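You operate a simulated robot arm through the tools that you are given. There is no shell and no other tool.

Carry out the task below with a simulated robot arm. There is one attempt and no reset: what you move stays moved.

TASK
Test the short white rack's yellow stripe egg at 20 N and put it in the cup the screen names.
Fine: in the cream press, once, and leave the press on; egg undamaged; steel slide out again, green knob left at 20 N. Set down upright: what you pick out.

The check looks at the end state, three seconds after you hand in, the way a careful person would. Anything else that was tipped, shoved, dropped, spilled or broken makes it a failure.

THE ROBOT
A 7-joint arm with a two-finger parallel gripper, fixed in place. Base frame: the origin is at the foot of the arm, x ahead of it, y to its left, z up; the work surface is at about z = 0. Lengths are in mm, angles in degrees, forces in N, time in s.
With the tool pointing down near the work surface it reaches from about 260 to 680 mm from the base axis. Its first joint turns from -166.0 to 166.0 degrees. Payload 2.5 kg.
Tool frame: the origin (TCP) lies between the finger pads and is the grasp point; the fingertips stand 30 mm ahead of it; z points along the fingers, y is the line along which they close. The gripper opens to 94 mm. The fingers are 28 mm wide and 10 mm thick; the gripper's body (50 by 96 mm) begins 55 mm behind the TCP.
Orientation is that of the tool frame in the base frame, as a unit quaternion [x, y, z, w]. With the fingers straight down and closing along the base's y, the tool's x points along the base's -x, its y along +y and its z along -z.

THE INTERFACE
- The arm moves only by the tool play_rows. Its argument "rows" is a list of rows, each a list of 3 entries, a list of its own where there are three numbers: the shift along the tool's x, y, z in mm, then the turn, a rotation vector about the tool's x, y, z in degrees, then the gripper command, from -1 (shut) to 1 (fully open), values between in proportion. In form: [[[dx, dy, dz], [rx, ry, rz], grip], ...]. A call has 1 to 20 rows; each row shifts and turns the commanded pose from where the row before left it, along the tool's axes as they then stand. Each row takes 0.2 s and may step no farther than 50 mm and 8.6 degrees from the row before; otherwise, or with a gripper value out of range, the whole call is refused. A pose out of reach is approached as far as the arm can. The call stops where the force on the tool passes 40 N (or 10 N more than at its start, if that is more) or the arm is blocked; 0.2 s more then pass. Each finger travels about 72 mm/s and halts on what it meets, pressing with about 23 N; the grip force reading is that of the motor and also rises with nothing between the fingers. The clock runs only during rows and for 0.2 s after the last one: add rows that do not move to give the fingers time. The reply holds the time, the measured pose of the TCP, the force on the tool along the base axes, the opening and the grip force, in the units named above and with some noise, with the torque about the TCP (base axes, N m) and any sound that the robot's microphone picked up.
- Cameras (640 x 400 px; columns grow to the right, rows downward): "scene" is fixed at [35.2, -500, 732.4]; the picture's right is [0.81, -0.59, 0.00], its down [-0.33, -0.46, -0.82] and it looks along [0.48, 0.67, -0.57] (base axes); focal length 333 px, centre (320, 200). "wrist" rides on the gripper at [76, 14, -103] in the tool frame; the picture's right is [-0.18, 0.98, 0.00], its down [-0.75, -0.14, -0.64] and it looks along [-0.63, -0.12, 0.77] (tool axes); focal length 243 px, centre (320, 200). There is no depth. A picture from a camera that has moved, and an enlarged one, comes with that camera's place and axes in the base frame and with its lens. The place of the scene camera against the robot may be out by one fixed shift of up to 18 mm in any direction.
- camera(camera): a new picture of that camera. No time passes.
- close_up(camera, box): a new picture of the part [left, top, right, bottom] of that camera's present view, enlarged. No time passes.
- close_job(): hands the job in; it is judged then, once.

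Places have to be worked out from the pictures, the camera data and where the tool is seen. Open the gripper and draw the arm clear of the work before you hand the job in, unless the task says otherwise.

The tools are called after "Emit:" as name(argument=value, ...) on one line, values as JSON. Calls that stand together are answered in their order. play_rows: Moves the arm, as the interface text tells. Its arguments: {"type":"object","properties":{"rows":{"type":"array","items":{"type":"array"}}},"required":["rows"]} The other tools are called the same way: camera (camera) takes a picture; close_up (camera, box) takes an enlarged picture of a part of a camera's view; close_job () hands the job in.

At the start:

```text
time_s: 0.0
eef_pos: [466.7, 30.1, 310.9]
orientation: [0.0, 1.0, 0.0, 0.0]
force: [-0.4, -0.1, -0.7]
moment: [0.01, -0.02, -0.01]
grip_width: 93.8
gripper_force: 0.0
```

scene: 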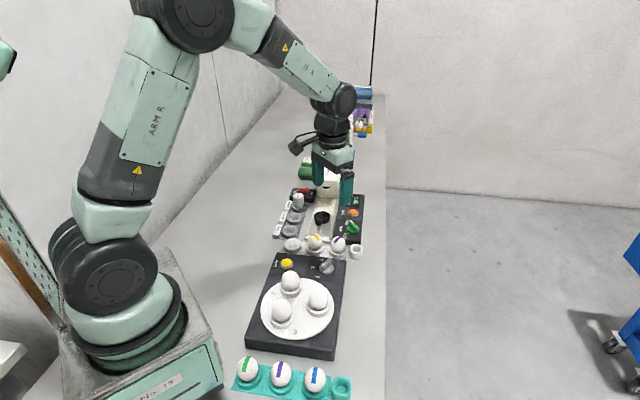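
wrist: 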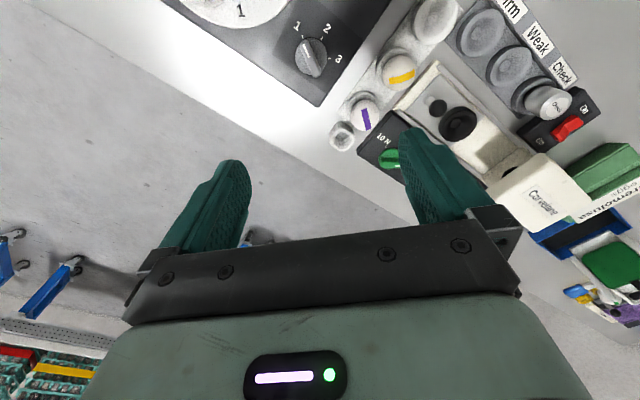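

I begin by looking closely at the work area from both cameras to identify the rack, press, knob, slide, switch and cups.

Emit:
close_up(camera="scene", box=[230, 160, 390, 260])

Emit:
close_up(camera="scene", box=[220, 240, 380, 400])

Emit:
close_up(camera="wrist", box=[320, 0, 640, 200])

Emit:
close_up(camera="scene", box=[320, 70, 400, 150])

```text
4.00 times, centred on (310, 210) of scene
camera zoom: at [35.2, -500.0, 732.4], right [0.81, -0.59, 0.0], down [-0.33, -0.46, -0.82], along [0.48, 0.67, -0.57], focal length 1332 px, centre (360, 160)
```

zoom: 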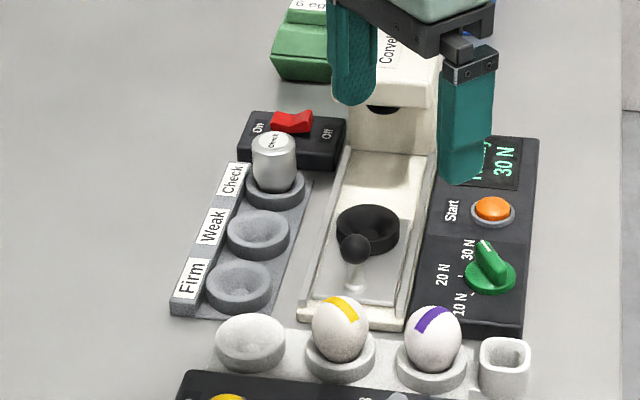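

```text
2.50 times, centred on (300, 320) of scene
camera zoom: at [35.2, -500.0, 732.4], right [0.81, -0.59, 0.0], down [-0.33, -0.46, -0.82], along [0.48, 0.67, -0.57], focal length 832 px, centre (370, -100)
```

zoom: 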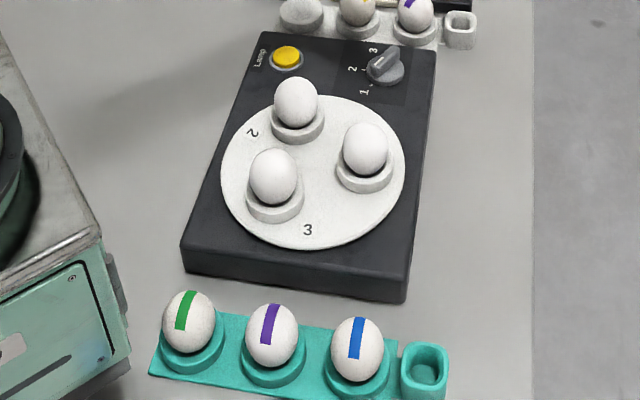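

```text
2.00 times, centred on (480, 100) of wrist
camera zoom: at [390.1, 44.6, 415.4], right [0.18, 0.98, 0.0], down [0.75, -0.14, 0.64], along [0.63, -0.12, -0.77], focal length 485 px, centre (0, 400)
```

zoom: 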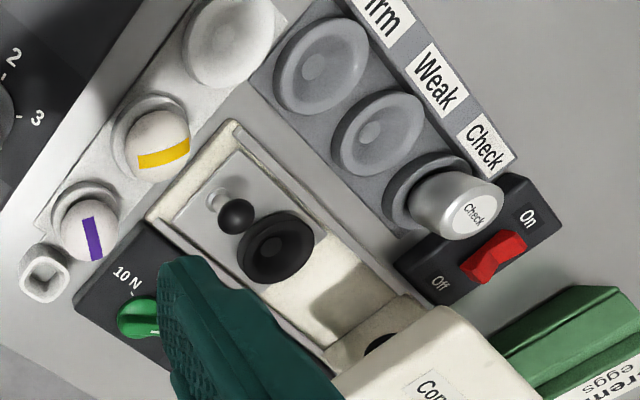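

```text
5.00 times, centred on (360, 110) of scene
camera zoom: at [35.2, -500.0, 732.4], right [0.81, -0.59, 0.0], down [-0.33, -0.46, -0.82], along [0.48, 0.67, -0.57], focal length 1665 px, centre (120, 650)
```

zoom: 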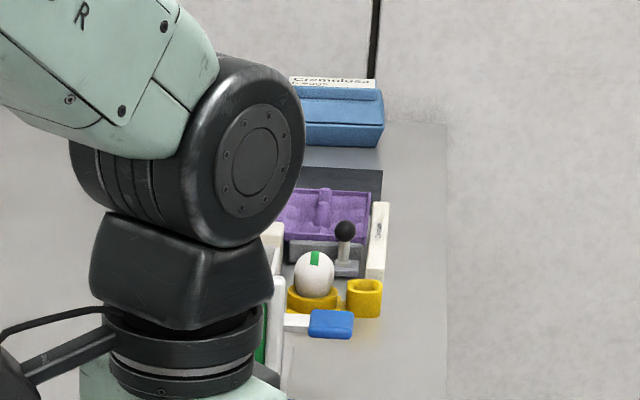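

The wrist view shows the white rack (empty cup, yellow egg, purple egg, small square holder), the cream press with steel slide, and the cups labelled Firm/Weak/Check. The Check cup holds a silver "Check" cylinder. The bench lies about 45° to the base frame, so I raise the arm and turn the camera along the bench to read everything.

Emit:
play_rows(rows=[[[10, 0, -20], [0, 0, -7.5], 1], [[10, 0, -20], [0, 0, -7.5], 1], [[10, 0, -20], [0, 0, -7.5], 1], [[10, 0, -20], [0, 0, -7.5], 1], [[10, 0, -20], [0, 0, -7.5], 1], [[10, 0, -20], [0, 0, -7.5], 1], [[0, 0, 0], [0, 0, 0], 1]])

Emit:
camera(camera="wrist")

Emit:
camera(camera="scene")

```text
time_s: 1.6
eef_pos: [409.2, 11.3, 431.1]
orientation: [-0.382, 0.924, 0.0, -0.001]
force: [1.0, -0.9, 0.2]
moment: [-0.03, -0.02, -0.02]
grip_width: 93.9
gripper_force: 0.1
```

```text
taken
camera wrist: at [346.2, -31.8, 535.2], right [-0.57, 0.82, 0.0], down [0.63, 0.43, 0.64], along [0.53, 0.36, -0.77], focal length 243 px, centre (320, 200)
```

wrist: 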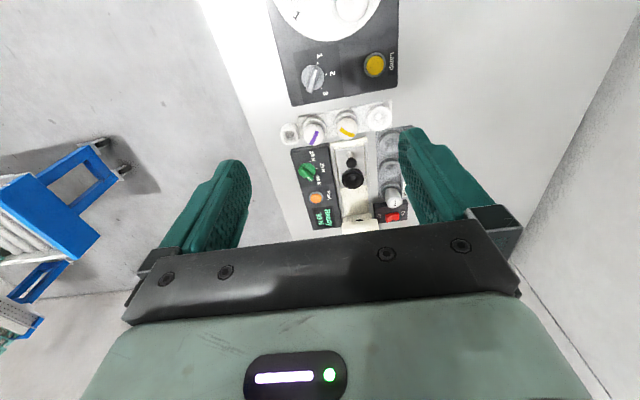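

```text
taken
```

scene: 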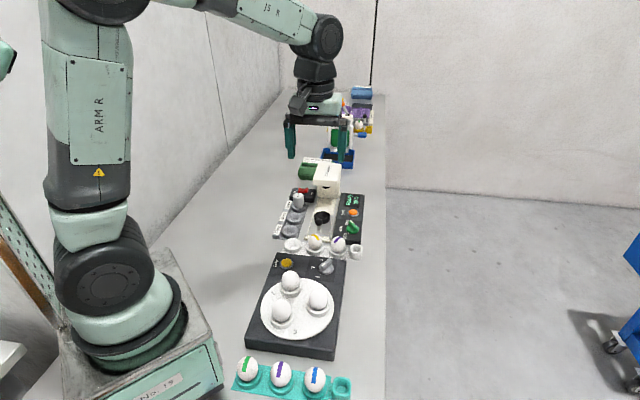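

The view is now along the bench. I enlarge the press area and the far part of the bench.

Emit:
close_up(camera="wrist", box=[260, 90, 420, 240])

Emit:
close_up(camera="scene", box=[260, 150, 380, 265])

Emit:
close_up(camera="scene", box=[320, 80, 400, 170])

Emit:
close_up(camera="wrist", box=[240, 0, 420, 120])

```text
2.67 times, centred on (340, 165) of wrist
camera zoom: at [346.2, -31.8, 535.2], right [-0.57, 0.82, 0.0], down [0.63, 0.43, 0.64], along [0.53, 0.36, -0.77], focal length 647 px, centre (267, 293)
```

zoom: 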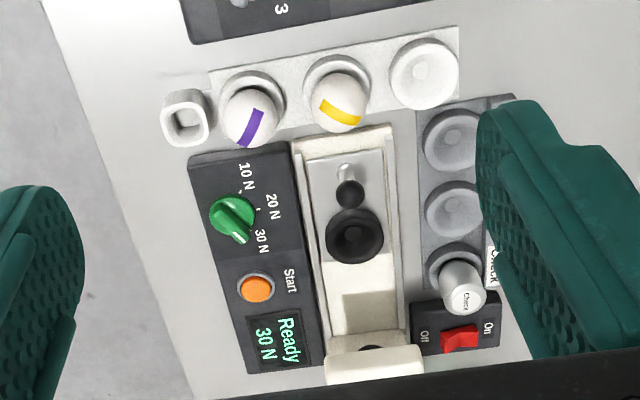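

```text
3.48 times, centred on (320, 208) of scene
camera zoom: at [35.2, -500.0, 732.4], right [0.81, -0.59, 0.0], down [-0.33, -0.46, -0.82], along [0.48, 0.67, -0.57], focal length 1158 px, centre (320, 174)
```

zoom: 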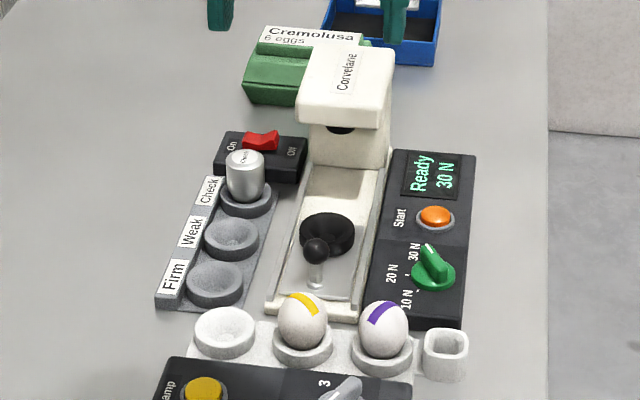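

```text
4.44 times, centred on (360, 125) of scene
camera zoom: at [35.2, -500.0, 732.4], right [0.81, -0.59, 0.0], down [-0.33, -0.46, -0.82], along [0.48, 0.67, -0.57], focal length 1480 px, centre (142, 533)
```

zoom: 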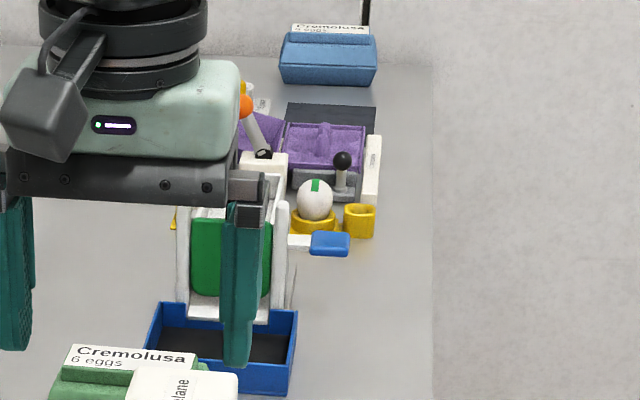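

```text
3.33 times, centred on (330, 60) of wrist
camera zoom: at [346.2, -31.8, 535.2], right [-0.57, 0.82, 0.0], down [0.63, 0.43, 0.64], along [0.53, 0.36, -0.77], focal length 809 px, centre (287, 667)
```

zoom: 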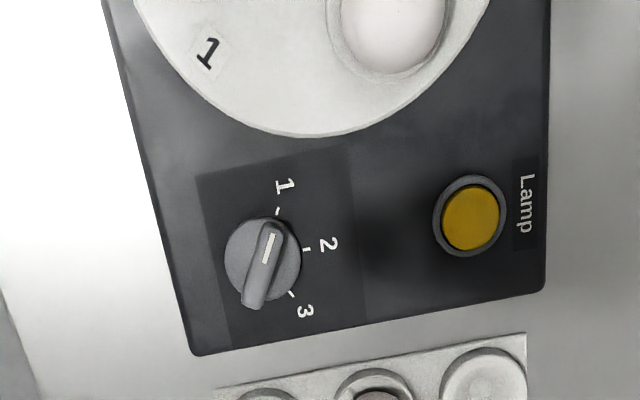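

The screen reads "Ready 30 N", so the press is on, and the green knob points at 30 N. The 10/20/30 N labels lie on the −e2 side of the knob, and the slide is out. I shift forward along the bench to see the press head and the panel better.

Emit:
play_rows(rows=[[[-40, 0, 0], [0, 0, 0], 1], [[-40, 0, 0], [0, 0, 0], 1], [[-30, 0, 0], [0, 0, 0], 1], [[0, 0, 0], [0, 0, 0], 1], [[0, 0, 0], [0, 0, 0], 1]])

Emit:
close_up(camera="wrist", box=[180, 0, 500, 230])

Emit:
close_up(camera="wrist", box=[240, 60, 400, 160])

```text
time_s: 2.8
eef_pos: [487.0, 90.5, 431.5]
orientation: [-0.383, 0.924, 0.0, -0.001]
force: [-0.7, 0.0, 0.5]
moment: [-0.02, 0.0, 0.0]
grip_width: 94.5
gripper_force: 0.0
```

```text
1.74 times, centred on (340, 115) of wrist
camera zoom: at [423.3, 46.9, 534.8], right [-0.57, 0.82, 0.0], down [0.63, 0.43, 0.64], along [0.53, 0.36, -0.77], focal length 422 px, centre (285, 348)
```

zoom: 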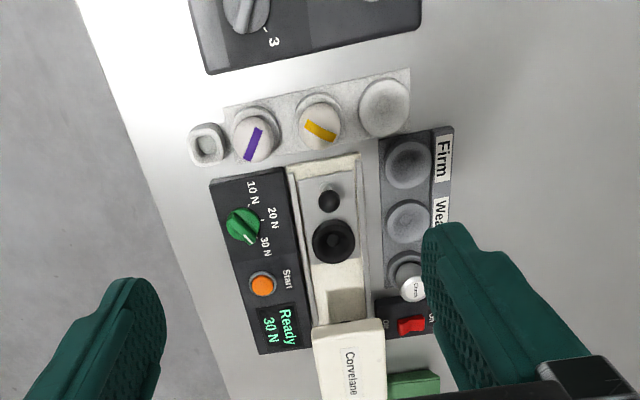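

```text
4.00 times, centred on (320, 110) of wrist
camera zoom: at [423.3, 46.9, 534.8], right [-0.57, 0.82, 0.0], down [0.63, 0.43, 0.64], along [0.53, 0.36, -0.77], focal length 970 px, centre (320, 560)
```

zoom: 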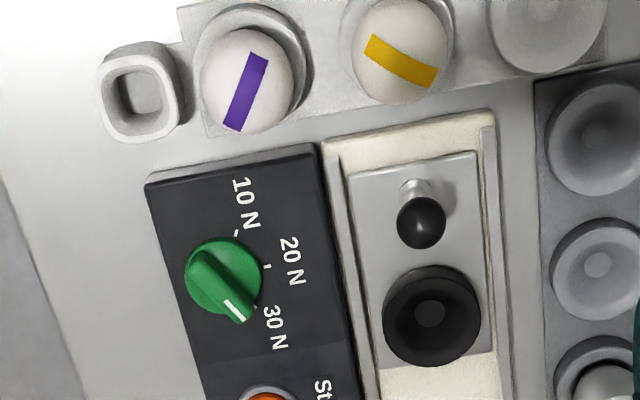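

Triangulating between the wrist views puts the knob at about (638, 131) and the seat at about (591, 236). The start button is near (697, 198), and the press head's front edge is at (630, 280, z≈128). Next I turn the gripper square to the knob's bar (yaw about 75°), narrow it, and hover above the knob.

Emit:
play_rows(rows=[[[0, 0, 0], [0, 0, -7.5], -0.1], [[0, 0, 0], [0, 0, -7.5], -0.1], [[0, 0, 0], [0, 0, -7.5], -0.1], [[0, 0, 0], [0, 0, -7.5], -0.1], [[-11.2, -19.3, 36], [0, 0, 0], -0.1], [[-11.2, -19.3, 36], [0, 0, 0], -0.1], [[-11.2, -19.3, 36], [0, 0, 0], -0.1], [[-11.2, -19.3, 36], [0, 0, 0], -0.1], [[-11.2, -19.3, 36], [0, 0, 0], -0.1], [[-11.2, -19.3, 36], [0, 0, 0], -0.1], [[-11.2, -19.3, 36], [0, 0, 0], -0.1], [[0, 0, 0], [0, 0, 0], -0.1], [[0, 0, 0], [0, 0, 0], -0.1]])

Emit:
camera(camera="wrist")

Emit:
close_up(camera="scene", box=[260, 110, 420, 260])

```text
time_s: 5.6
eef_pos: [640.1, 131.8, 181.3]
orientation: [-0.609, 0.793, 0.001, 0.0]
force: [-0.3, 0.1, 1.4]
moment: [0.01, -0.01, 0.0]
grip_width: 42.6
gripper_force: 0.0
```

```text
taken
camera wrist: at [605.2, 61.9, 284.7], right [-0.9, 0.43, 0.0], down [0.33, 0.69, 0.64], along [0.28, 0.58, -0.77], focal length 243 px, centre (320, 200)
```

wrist: 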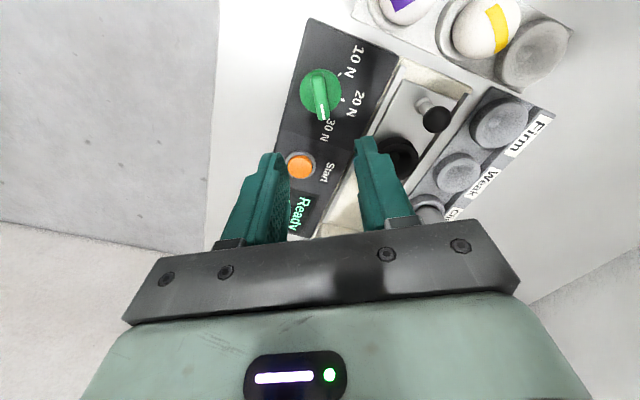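

```text
2.67 times, centred on (340, 185) of scene
camera zoom: at [35.2, -500.0, 732.4], right [0.81, -0.59, 0.0], down [-0.33, -0.46, -0.82], along [0.48, 0.67, -0.57], focal length 888 px, centre (267, 240)
```

zoom: 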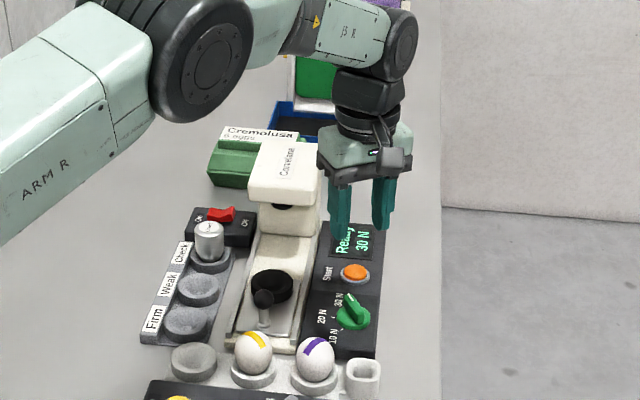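

The gripper hovers over the knob, which sits near column 320 as it should when under the tool axis. I enlarge this to read the bar's angle and height.

Emit:
close_up(camera="wrist", box=[260, 20, 400, 160])

Emit:
close_up(camera="scene", box=[320, 180, 380, 240])

```text
2.86 times, centred on (330, 90) of wrist
camera zoom: at [605.2, 61.9, 284.7], right [-0.9, 0.43, 0.0], down [0.33, 0.69, 0.64], along [0.28, 0.58, -0.77], focal length 693 px, centre (291, 514)
```

zoom: 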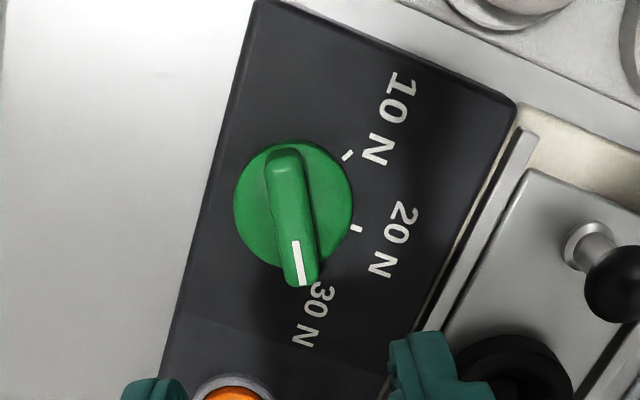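

```text
6.67 times, centred on (350, 210) of scene
camera zoom: at [35.2, -500.0, 732.4], right [0.81, -0.59, 0.0], down [-0.33, -0.46, -0.82], along [0.48, 0.67, -0.57], focal length 2220 px, centre (120, 133)
```

zoom: 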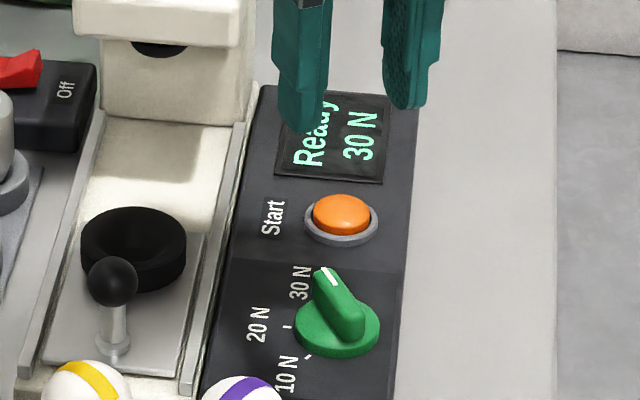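

From the enlarged view the bar lies at about 74° with its top near z≈53, the panel is at z≈24, and the knob axis is near (636, 128). The 20 N tick is about 58–60° counter-clockwise from where the bar points. I centre on the knob and descend partway.

Emit:
play_rows(rows=[[[4.2, 1.4, 20], [0, 0, 0], -0.1], [[0, 0, 30], [0, 0, 0], -0.1], [[0, 0, 30], [0, 0, 0], -0.1], [[0, 0, 0], [0, 0, 0], -0.1]])

Emit:
close_up(camera="wrist", box=[220, 60, 420, 240])

Emit:
close_up(camera="scene", box=[320, 170, 390, 240])

```text
time_s: 6.6
eef_pos: [637.7, 126.6, 99.0]
orientation: [-0.609, 0.793, 0.0, -0.001]
force: [0.1, -0.8, 0.4]
moment: [-0.02, -0.01, -0.01]
grip_width: 42.6
gripper_force: 0.0
```

```text
2.22 times, centred on (320, 150) of wrist
camera zoom: at [603.7, 57.2, 202.6], right [-0.9, 0.43, 0.0], down [0.33, 0.69, 0.64], along [0.28, 0.58, -0.77], focal length 539 px, centre (320, 311)
```

zoom: 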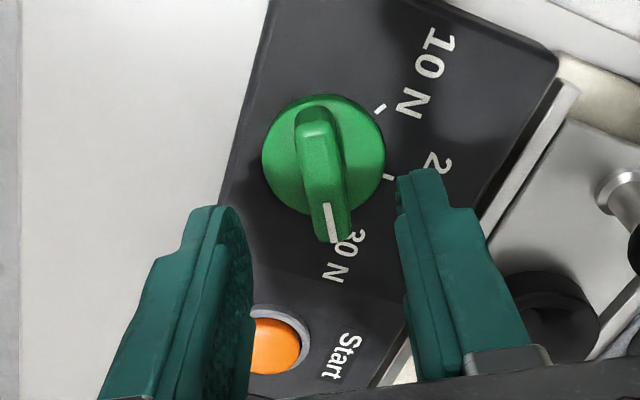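

```text
5.71 times, centred on (355, 205) of scene
camera zoom: at [35.2, -500.0, 732.4], right [0.81, -0.59, 0.0], down [-0.33, -0.46, -0.82], along [0.48, 0.67, -0.57], focal length 1903 px, centre (120, 171)
```

zoom: 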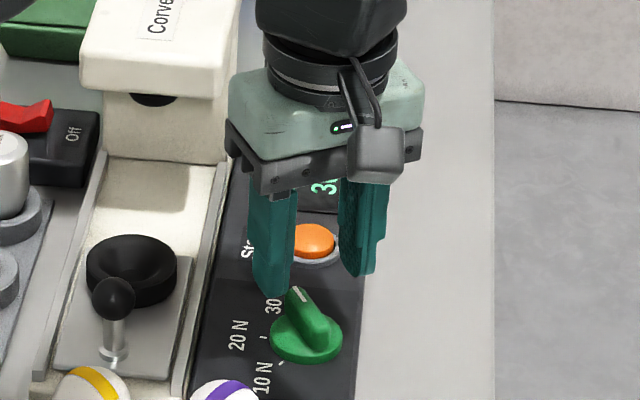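

The bar is parallel to the fingers and centred between them to within about 1 mm. I descend so the fingertips reach about z=40, then close on the bar.

Emit:
play_rows(rows=[[[1, 0.4, 15], [0, 0, 0], -0.1], [[0, 0, 15], [0, 0, 0], -0.1], [[0, 0, 0], [0, 0, 0], -0.1], [[0, 0, 0], [0, 0, 0], -1], [[0, 0, 0], [0, 0, 0], -1], [[0, 0, 0], [0, 0, 0], -1], [[0, 0, 0], [0, 0, 0], -1]])

Emit:
close_up(camera="wrist", box=[220, 60, 420, 240])

```text
time_s: 8.2
eef_pos: [636.3, 126.4, 70.2]
orientation: [-0.609, 0.793, 0.0, 0.0]
force: [-2.6, 0.8, 0.1]
moment: [-0.1, 0.06, 0.01]
grip_width: 12.1
gripper_force: 45.1
```

```text
2.22 times, centred on (320, 150) of wrist
camera zoom: at [602.6, 56.3, 173.4], right [-0.9, 0.43, 0.0], down [0.33, 0.69, 0.64], along [0.28, 0.58, -0.77], focal length 539 px, centre (320, 311)
```

zoom: 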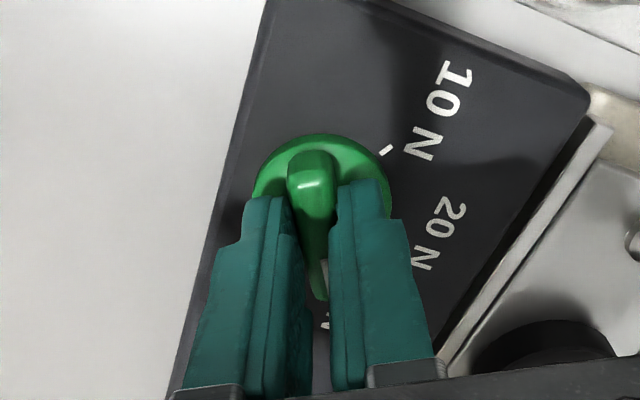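

The bar is gripped at 12.1 mm wide with low side force. I turn counter-clockwise (yaw up) in small steps and watch the force.

Emit:
play_rows(rows=[[[0, 0, 0], [0, 0, -7], -1], [[0, 0, 0], [0, 0, -7], -1], [[0, 0, 0], [0, 0, -7], -1], [[0, 0, 0], [0, 0, 0], -1]])

Emit:
close_up(camera="scene", box=[320, 170, 390, 240])

```text
time_s: 9.2
eef_pos: [637.2, 126.8, 68.9]
orientation: [0.744, -0.668, 0.001, -0.001]
force: [17.5, 8.3, -17.7]
moment: [-0.87, -0.52, -0.05]
grip_width: 12.3
gripper_force: 45.4
```

```text
5.71 times, centred on (355, 205) of scene
camera zoom: at [35.2, -500.0, 732.4], right [0.81, -0.59, 0.0], down [-0.33, -0.46, -0.82], along [0.48, 0.67, -0.57], focal length 1903 px, centre (120, 171)
```

zoom: 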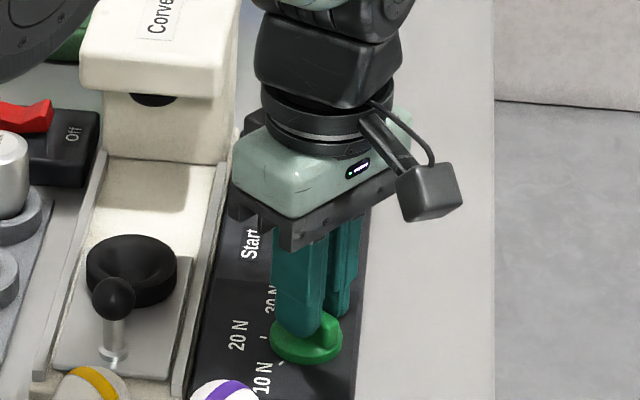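

The force rose to about 26 N with the knob pulling the tool toward +x, +y and down, so my rotation centre is slightly off. I shift a little that way to relieve it before turning further.

Emit:
play_rows(rows=[[[-0.5, -1.6, 1], [0, 0, 0], -1], [[0, 0, 0], [0, 0, 0], -1]])

Emit:
close_up(camera="wrist", box=[220, 60, 420, 240])

```text
time_s: 9.8
eef_pos: [636.3, 127.2, 68.8]
orientation: [0.743, -0.67, -0.001, 0.002]
force: [-12.1, -2.1, 10.2]
moment: [1.14, 0.39, 0.04]
grip_width: 12.2
gripper_force: 45.2
```

```text
2.22 times, centred on (320, 150) of wrist
camera zoom: at [631.2, 48.8, 173.4], right [-1.0, 0.08, 0.0], down [0.06, 0.76, 0.64], along [0.05, 0.64, -0.77], focal length 539 px, centre (320, 311)
```

zoom: 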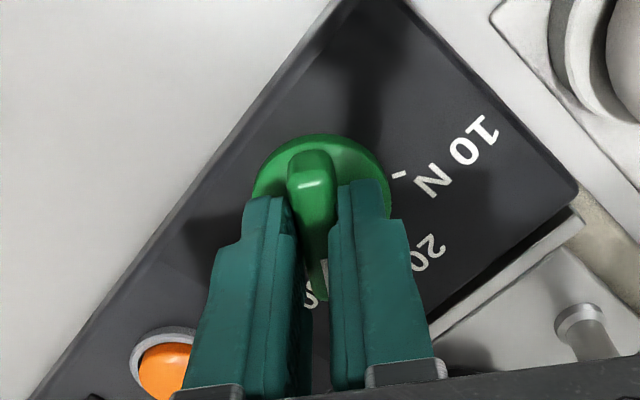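

The force reversed sign, so the right offset is about 60 % of that shift. I take back 40 % of it and continue turning.

Emit:
play_rows(rows=[[[0.2, 0.6, -0.4], [0, 0, -6], -1], [[0, 0, 0], [0, 0, -6], -1], [[0, 0, 0], [0, 0, 0], -1]])

Emit:
close_up(camera="wrist", box=[220, 60, 420, 240])

```text
time_s: 10.6
eef_pos: [636.5, 125.8, 69.8]
orientation: [0.81, -0.587, 0.001, -0.001]
force: [-0.5, 1.8, 4.2]
moment: [0.16, 0.07, 0.0]
grip_width: 12.4
gripper_force: 45.3
```

```text
2.22 times, centred on (320, 150) of wrist
camera zoom: at [647.4, 49.3, 173.4], right [-0.99, -0.13, 0.0], down [-0.1, 0.76, 0.64], along [-0.08, 0.64, -0.77], focal length 539 px, centre (320, 311)
```

zoom: 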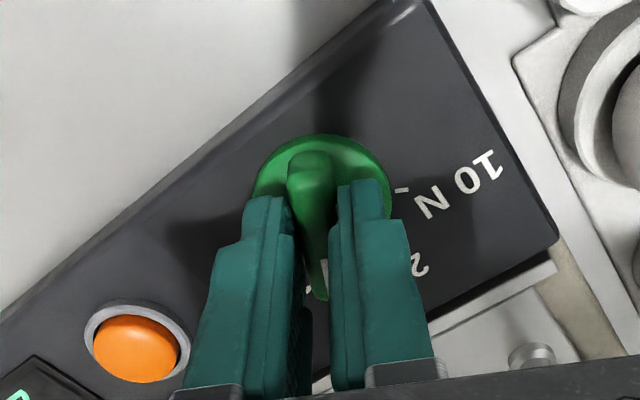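

The force is nearly zero now and the knob follows (yaw 108°). I turn the remaining 26° to bring the bar to the 20 N tick.

Emit:
play_rows(rows=[[[0, 0, 0], [0, 0, -6.5], -1], [[0, 0, 0], [0, 0, -6.5], -1], [[0, 0, 0], [0, 0, 0], -1]])

Emit:
close_up(camera="scene", box=[320, 170, 390, 240])

Emit:
close_up(camera="wrist", box=[120, 60, 420, 260])

```text
time_s: 11.4
eef_pos: [638.2, 127.0, 68.4]
orientation: [0.871, -0.492, 0.0, -0.002]
force: [14.9, 6.4, -6.6]
moment: [0.5, -0.12, -0.05]
grip_width: 12.4
gripper_force: 45.0
```

```text
5.71 times, centred on (355, 205) of scene
camera zoom: at [35.2, -500.0, 732.4], right [0.81, -0.59, 0.0], down [-0.33, -0.46, -0.82], along [0.48, 0.67, -0.57], focal length 1903 px, centre (120, 171)
```

zoom: 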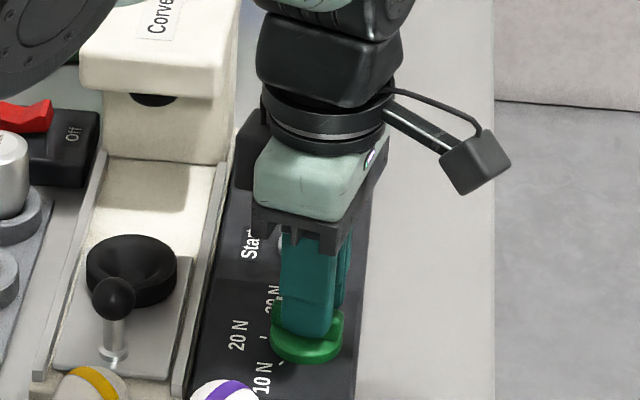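

```text
2.00 times, centred on (270, 160) of wrist
camera zoom: at [664.8, 53.7, 173.3], right [-0.94, -0.35, 0.0], down [-0.27, 0.72, 0.64], along [-0.22, 0.6, -0.77], focal length 485 px, centre (420, 280)
```

zoom: 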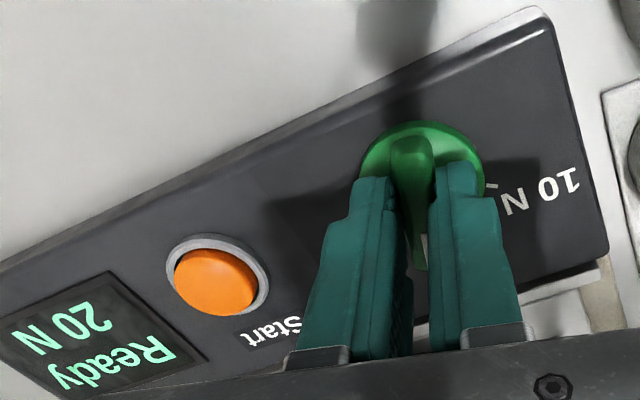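

The screen already reads "Ready 20 N". I make a small centring shift and turn another 13° so that the bar sits on the 20 N mark itself.

Emit:
play_rows(rows=[[[0, -0.5, 0.2], [0, 0, -6.5], -1], [[0, -0.2, 0], [0, 0, -6.5], -1], [[0, 0, 0], [0, 0, 0], -1]])

Emit:
close_up(camera="wrist", box=[120, 60, 420, 260])

```text
time_s: 12.2
eef_pos: [638.2, 126.9, 69.2]
orientation: [0.921, -0.389, 0.001, -0.002]
force: [17.7, 5.9, -3.4]
moment: [0.68, 0.13, -0.03]
grip_width: 12.2
gripper_force: 44.9
```

```text
2.00 times, centred on (270, 160) of wrist
camera zoom: at [681.1, 62.1, 173.4], right [-0.83, -0.55, 0.0], down [-0.42, 0.64, 0.64], along [-0.35, 0.54, -0.77], focal length 485 px, centre (420, 280)
```

zoom: 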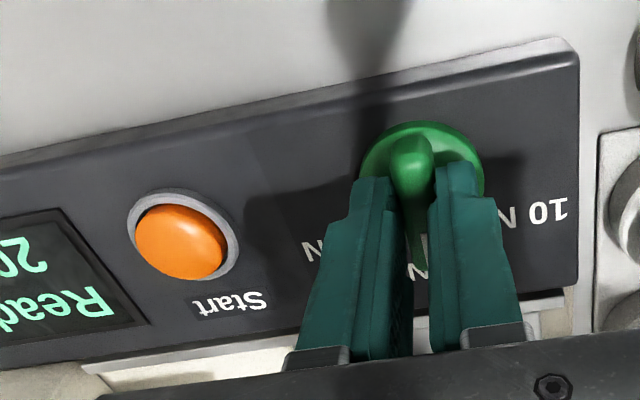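

Yaw is 134°, with the bar pointing square across the panel to the 20 N mark. I release and back straight up, then check the knob and screen.

Emit:
play_rows(rows=[[[0, 0, 0], [0, 0, 0], -0.1], [[0, 0, 0], [0, 0, 0], -0.1], [[0, 0, 0], [0, 0, 0], -0.1], [[0, 0, -40], [0, 0, 0], -0.1], [[0, 0, -40], [0, 0, 0], -0.1], [[0, 0, -30], [0, 0, 0], -0.1], [[0, 0, 0], [0, 0, 0], -0.1]])

Emit:
close_up(camera="wrist", box=[220, 20, 420, 160])

Emit:
close_up(camera="scene", box=[280, 170, 380, 260])

```text
time_s: 13.8
eef_pos: [637.3, 125.7, 180.8]
orientation: [0.92, -0.391, 0.0, 0.0]
force: [0.0, -0.5, 0.3]
moment: [-0.02, -0.02, -0.02]
grip_width: 42.4
gripper_force: 0.2
```

```text
2.86 times, centred on (320, 90) of wrist
camera zoom: at [680.7, 61.3, 284.4], right [-0.83, -0.55, 0.0], down [-0.42, 0.64, 0.64], along [-0.35, 0.54, -0.77], focal length 693 px, centre (320, 514)
```

zoom: 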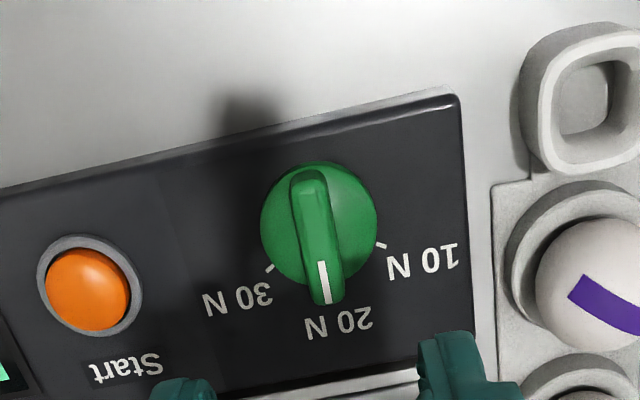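

```text
4.44 times, centred on (330, 215) of scene
camera zoom: at [35.2, -500.0, 732.4], right [0.81, -0.59, 0.0], down [-0.33, -0.46, -0.82], along [0.48, 0.67, -0.57], focal length 1480 px, centre (276, 133)
```

zoom: 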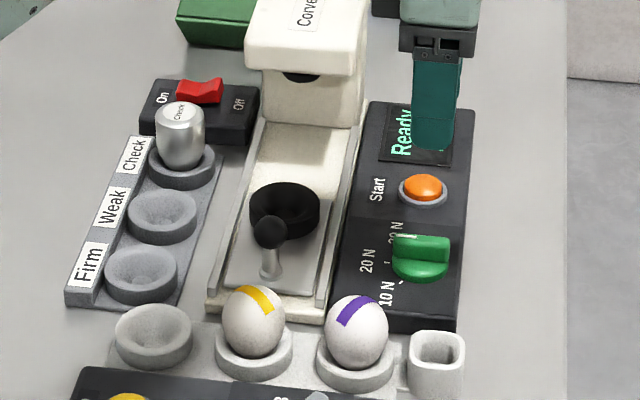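

The knob points at 20 N, midway between the other two ticks, and the display agrees. Now I move over the yellow-stripe egg at about (489, 135), keeping yaw 135 so the fingers close along the bench, clear of the purple egg.

Emit:
play_rows(rows=[[[0, 0, -10], [0, 0, -0.8], 0.3], [[-27.4, 25, 0], [0, 0, 0], 0.3], [[-27.4, 25, 0], [0, 0, 0], 0.3], [[-27.4, 25, 0], [0, 0, 0], 0.3], [[-27.4, 25, 0], [0, 0, 0], 0.3], [[0, 0, 0], [0, 0, 0], 0.3], [[0, 0, 0], [0, 0, 0], 0.3]])

Emit:
camera(camera="wrist")

Emit:
close_up(camera="scene", box=[260, 160, 380, 260])

```text
time_s: 15.4
eef_pos: [488.0, 133.7, 187.1]
orientation: [0.923, -0.385, 0.0, -0.001]
force: [-0.7, 0.4, -0.3]
moment: [-0.01, 0.01, -0.03]
grip_width: 61.1
gripper_force: 0.0
```

```text
taken
camera wrist: at [532.0, 69.7, 291.2], right [-0.83, -0.56, 0.0], down [-0.43, 0.63, 0.64], along [-0.36, 0.53, -0.77], focal length 243 px, centre (320, 200)
```

wrist: 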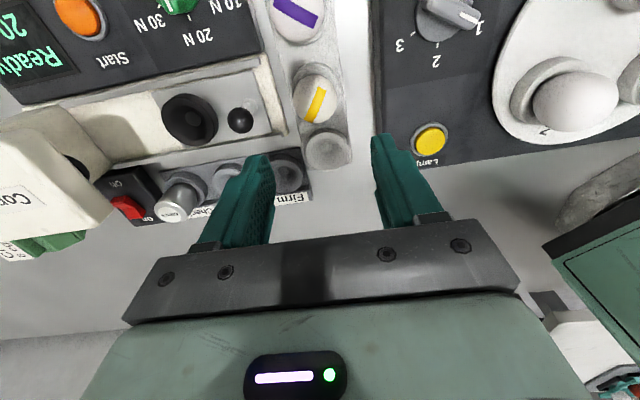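

```text
4.00 times, centred on (320, 210) of scene
camera zoom: at [35.2, -500.0, 732.4], right [0.81, -0.59, 0.0], down [-0.33, -0.46, -0.82], along [0.48, 0.67, -0.57], focal length 1332 px, centre (320, 160)
```

zoom: 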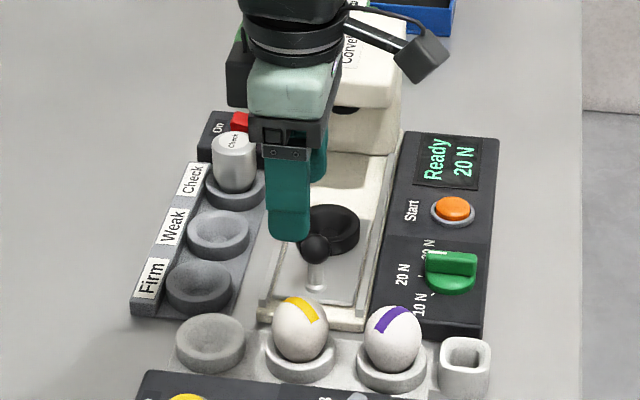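

The yellow egg lies almost exactly on the tool-axis column. I enlarge it to refine its centre and the cup's rim height.

Emit:
close_up(camera="wrist", box=[240, 30, 400, 180])

Emit:
close_up(camera="scene", box=[295, 220, 345, 260])

```text
2.67 times, centred on (320, 105) of wrist
camera zoom: at [532.0, 69.7, 291.2], right [-0.83, -0.56, 0.0], down [-0.43, 0.63, 0.64], along [-0.36, 0.53, -0.77], focal length 647 px, centre (320, 453)
```

zoom: 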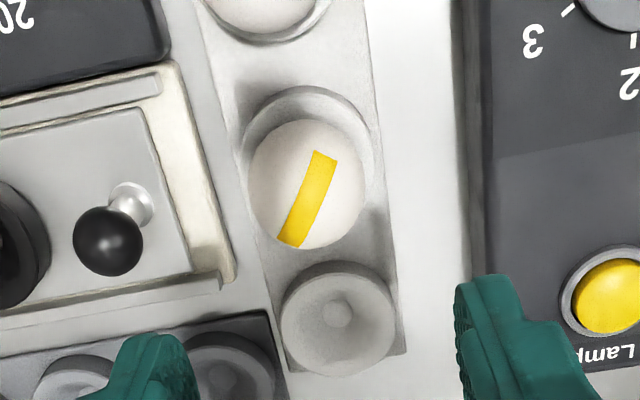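

```text
10.00 times, centred on (320, 240) of scene
camera zoom: at [35.2, -500.0, 732.4], right [0.81, -0.59, 0.0], down [-0.33, -0.46, -0.82], along [0.48, 0.67, -0.57], focal length 3330 px, centre (320, -200)
```

zoom: 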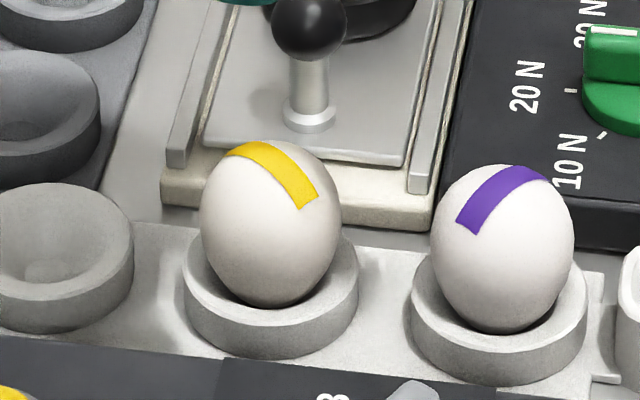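

The egg is about 44 mm wide and 56 mm tall, with its centre near (492, 136, 41) and the cup rim near z≈21. I shift 4.6 mm along the closing line and come partway down to re-check.

Emit:
play_rows(rows=[[[0.7, -4.6, 30], [0, 0, 0], 0.3], [[0, 0, 35], [0, 0, 0], 0.3], [[0, 0, 0], [0, 0, 0], 0.3], [[0, 0, 0], [0, 0, 0], 0.3]])

Emit:
close_up(camera="wrist", box=[220, 40, 420, 200])

Emit:
close_up(camera="scene", box=[280, 190, 360, 260])

```text
time_s: 16.4
eef_pos: [494.3, 137.2, 121.0]
orientation: [0.923, -0.384, 0.0, 0.0]
force: [-0.1, 0.0, 0.0]
moment: [0.03, -0.01, 0.01]
grip_width: 61.4
gripper_force: 0.2
```

```text
2.50 times, centred on (320, 120) of wrist
camera zoom: at [537.3, 73.0, 225.6], right [-0.83, -0.56, 0.0], down [-0.43, 0.63, 0.64], along [-0.36, 0.53, -0.77], focal length 606 px, centre (320, 400)
```

zoom: 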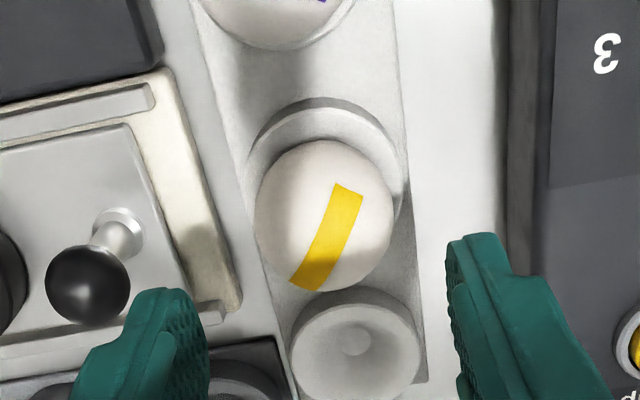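

```text
5.71 times, centred on (320, 225) of scene
camera zoom: at [35.2, -500.0, 732.4], right [0.81, -0.59, 0.0], down [-0.33, -0.46, -0.82], along [0.48, 0.67, -0.57], focal length 1903 px, centre (320, 57)
```

zoom: 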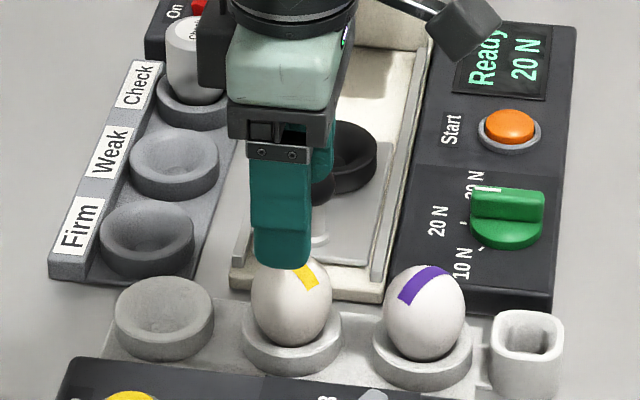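

The egg is centred within 1 mm of the tool axis. I descend to TCP z≈60, with the fingertips about 9 mm above the cup rim, and close gently to just under the egg's width.

Emit:
play_rows(rows=[[[0, 0.6, 25], [0, 0, 0], 0.3], [[0, 0, 22], [0, 0, 0], 0.3], [[0, 0, 14], [0, 0, 0], 0.3], [[0, 0, 0], [0, 0, 0], 0.3]])

Emit:
close_up(camera="wrist", box=[220, 60, 420, 220])

Emit:
close_up(camera="scene", box=[280, 200, 360, 260])

```text
time_s: 17.4
eef_pos: [492.3, 136.3, 60.4]
orientation: [0.923, -0.385, 0.0, 0.0]
force: [0.2, -0.9, -0.3]
moment: [0.0, 0.0, 0.01]
grip_width: 60.9
gripper_force: 0.1
```

```text
2.50 times, centred on (320, 140) of wrist
camera zoom: at [536.3, 72.6, 166.0], right [-0.83, -0.56, 0.0], down [-0.43, 0.63, 0.64], along [-0.36, 0.53, -0.77], focal length 606 px, centre (320, 350)
```

zoom: 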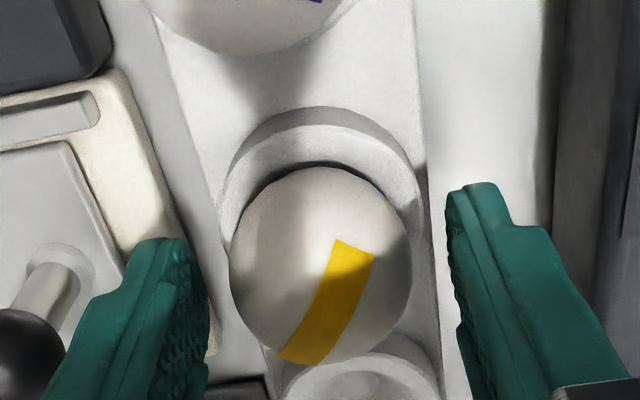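

```text
6.67 times, centred on (320, 230) of scene
camera zoom: at [35.2, -500.0, 732.4], right [0.81, -0.59, 0.0], down [-0.33, -0.46, -0.82], along [0.48, 0.67, -0.57], focal length 2220 px, centre (320, 0)
```

zoom: 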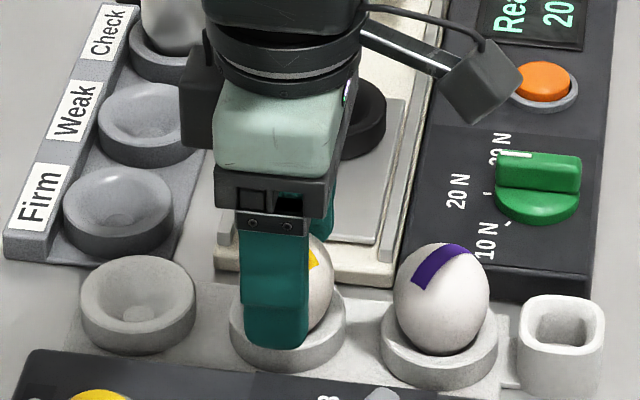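

The egg is centred between the fingers (outline 228–412 around column 320). I close to a 41 mm command to hold it lightly.

Emit:
play_rows(rows=[[[0, 0, 0], [0, 0, 0], 0.0], [[0, 0, 0], [0, 0, 0], -0.06], [[0, 0, 0], [0, 0, 0], -0.12], [[0, 0, 0], [0, 0, 0], -0.12], [[0, 0, 0], [0, 0, 0], -0.12]])

```text
time_s: 18.6
eef_pos: [492.1, 136.0, 62.7]
orientation: [0.923, -0.384, 0.0, 0.0]
force: [0.6, 2.2, -0.5]
moment: [0.05, -0.02, 0.0]
grip_width: 43.3
gripper_force: 9.3
```

It is held at 43.3 mm with about 9 N. I lift it slowly and check it stays in the fingers.

Emit:
play_rows(rows=[[[0, 0, -5], [0, 0, 0], -0.12], [[0, 0, -10], [0, 0, 0], -0.12], [[0, 0, -20], [0, 0, 0], -0.12], [[0, 0, -30], [0, 0, 0], -0.12], [[0, 0, -30], [0, 0, 0], -0.12], [[0, 0, -30], [0, 0, 0], -0.12], [[0, 0, 0], [0, 0, 0], -0.12]])

Emit:
camera(camera="wrist")

Emit:
close_up(camera="scene", box=[270, 150, 370, 260])

```text
time_s: 20.2
eef_pos: [492.5, 137.9, 189.6]
orientation: [0.923, -0.384, 0.0, 0.0]
force: [-0.3, -0.2, -0.6]
moment: [-0.02, -0.01, 0.01]
grip_width: 43.1
gripper_force: 9.0
```

```text
taken
camera wrist: at [536.2, 73.0, 293.2], right [-0.83, -0.56, 0.0], down [-0.43, 0.63, 0.64], along [-0.36, 0.53, -0.77], focal length 243 px, centre (320, 200)
```

wrist: 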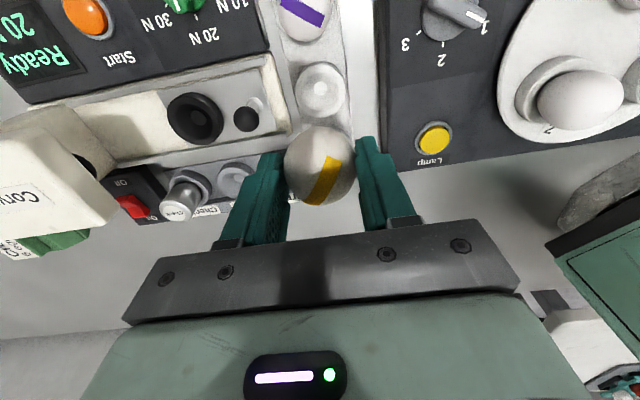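

```text
3.64 times, centred on (320, 205) of scene
camera zoom: at [35.2, -500.0, 732.4], right [0.81, -0.59, 0.0], down [-0.33, -0.46, -0.82], along [0.48, 0.67, -0.57], focal length 1211 px, centre (320, 182)
```

zoom: 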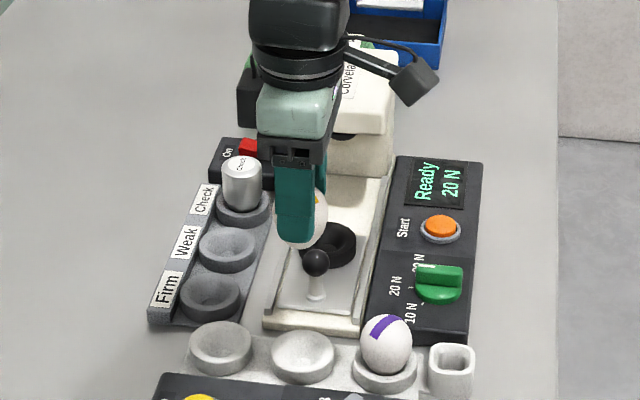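

The egg is secure at 43.1 mm and upright. I rotate back to yaw 45 at height so the fingers lie across the bench for placing on the slide's black seat.

Emit:
play_rows(rows=[[[0, 0, -3], [0, 0, 7.5], -0.12], [[0, 0, 0], [0, 0, 7.5], -0.12], [[0, 0, 0], [0, 0, 7.5], -0.12], [[0, 0, 0], [0, 0, 7.5], -0.12], [[0, 0, 0], [0, 0, 7.5], -0.12], [[0, 0, 0], [0, 0, 7.5], -0.12], [[0, 0, 0], [0, 0, 7.5], -0.12], [[0, 0, 0], [0, 0, 7.5], -0.12], [[0, 0, 0], [0, 0, 7.5], -0.12], [[0, 0, 0], [0, 0, 7.5], -0.12], [[0, 0, 0], [0, 0, 7.5], -0.12], [[0, 0, 0], [0, 0, 7.5], -0.12], [[0, 0, 0], [0, 0, 0], -0.12]])

Emit:
camera(camera="wrist")

Emit:
close_up(camera="wrist", box=[220, 60, 420, 240])

```text
time_s: 23.0
eef_pos: [492.1, 135.9, 190.3]
orientation: [-0.38, 0.925, -0.001, 0.0]
force: [0.4, 0.7, -0.7]
moment: [-0.01, -0.02, 0.0]
grip_width: 42.9
gripper_force: 9.1
```

```text
taken
camera wrist: at [428.6, 93.0, 294.2], right [-0.56, 0.83, 0.0], down [0.63, 0.43, 0.64], along [0.53, 0.36, -0.77], focal length 243 px, centre (320, 200)
```

wrist: 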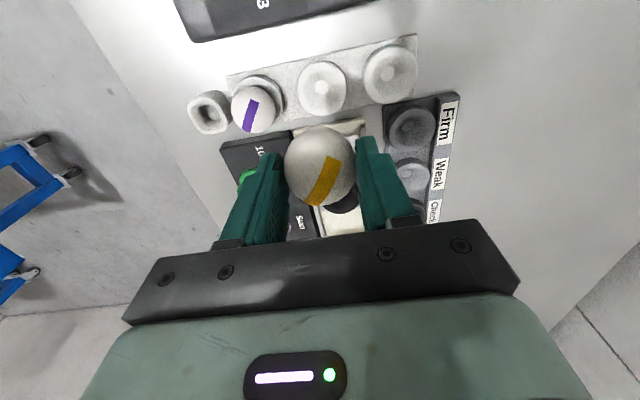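

```text
2.22 times, centred on (320, 150) of wrist
camera zoom: at [428.6, 93.0, 294.2], right [-0.56, 0.83, 0.0], down [0.63, 0.43, 0.64], along [0.53, 0.36, -0.77], focal length 539 px, centre (320, 311)
```

zoom: 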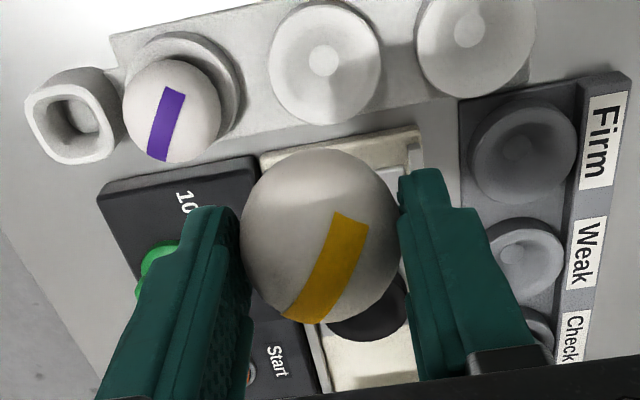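

The egg is gripped squarely. I move along the bench to hover above the black seat, at about (590, 237); from this height the seat should show above the egg in the wrist picture.

Emit:
play_rows(rows=[[[-35, 0.7, -5], [0, 0, 0], -0.12], [[-35, 0.7, 0], [0, 0, 0], -0.12], [[-35, 0.7, 0], [0, 0, 0], -0.12], [[-32, 0.7, 0], [0, 0, 0], -0.12], [[0, 0, 0], [0, 0, 0], -0.12], [[0, 0, 0], [0, 0, 0], -0.12]])

Emit:
camera(camera="wrist")

Emit:
close_up(camera="wrist", box=[240, 40, 400, 160])

Emit:
close_up(camera="scene", box=[270, 140, 370, 250])

```text
time_s: 24.4
eef_pos: [587.5, 233.5, 196.0]
orientation: [-0.381, 0.924, 0.0, 0.0]
force: [-1.0, 0.0, -0.9]
moment: [-0.01, -0.01, -0.02]
grip_width: 43.2
gripper_force: 8.5
```

```text
taken
camera wrist: at [523.9, 190.4, 299.9], right [-0.56, 0.83, 0.0], down [0.63, 0.43, 0.64], along [0.53, 0.36, -0.77], focal length 243 px, centre (320, 200)
```

wrist: 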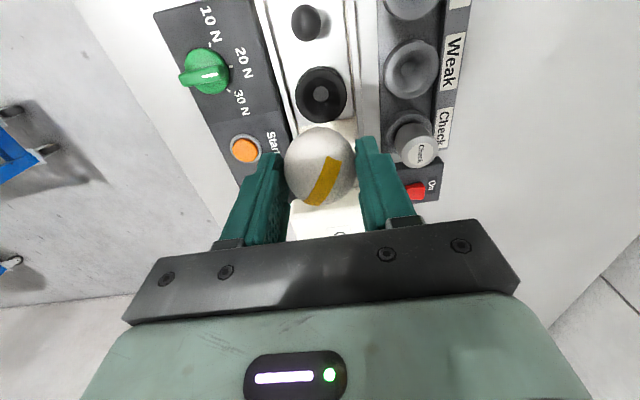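

```text
3.33 times, centred on (320, 100) of wrist
camera zoom: at [523.9, 190.4, 299.9], right [-0.56, 0.83, 0.0], down [0.63, 0.43, 0.64], along [0.53, 0.36, -0.77], focal length 809 px, centre (320, 533)
```

zoom: 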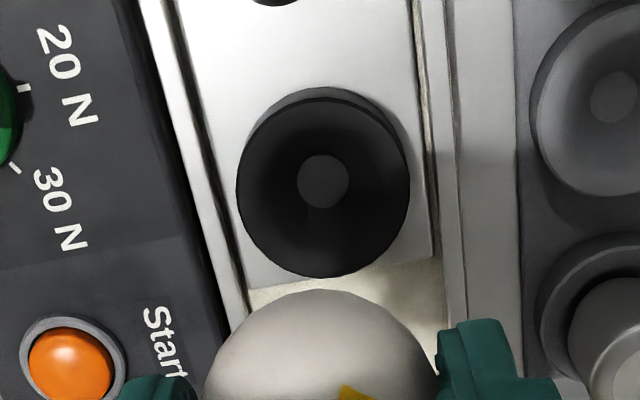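

```text
3.64 times, centred on (320, 195) of scene
camera zoom: at [35.2, -500.0, 732.4], right [0.81, -0.59, 0.0], down [-0.33, -0.46, -0.82], along [0.48, 0.67, -0.57], focal length 1211 px, centre (320, 218)
```

zoom: 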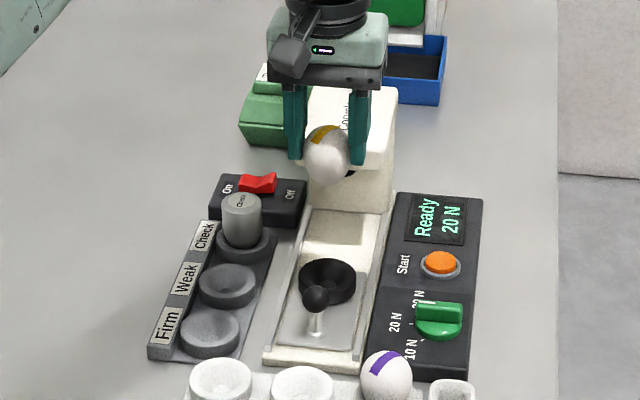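

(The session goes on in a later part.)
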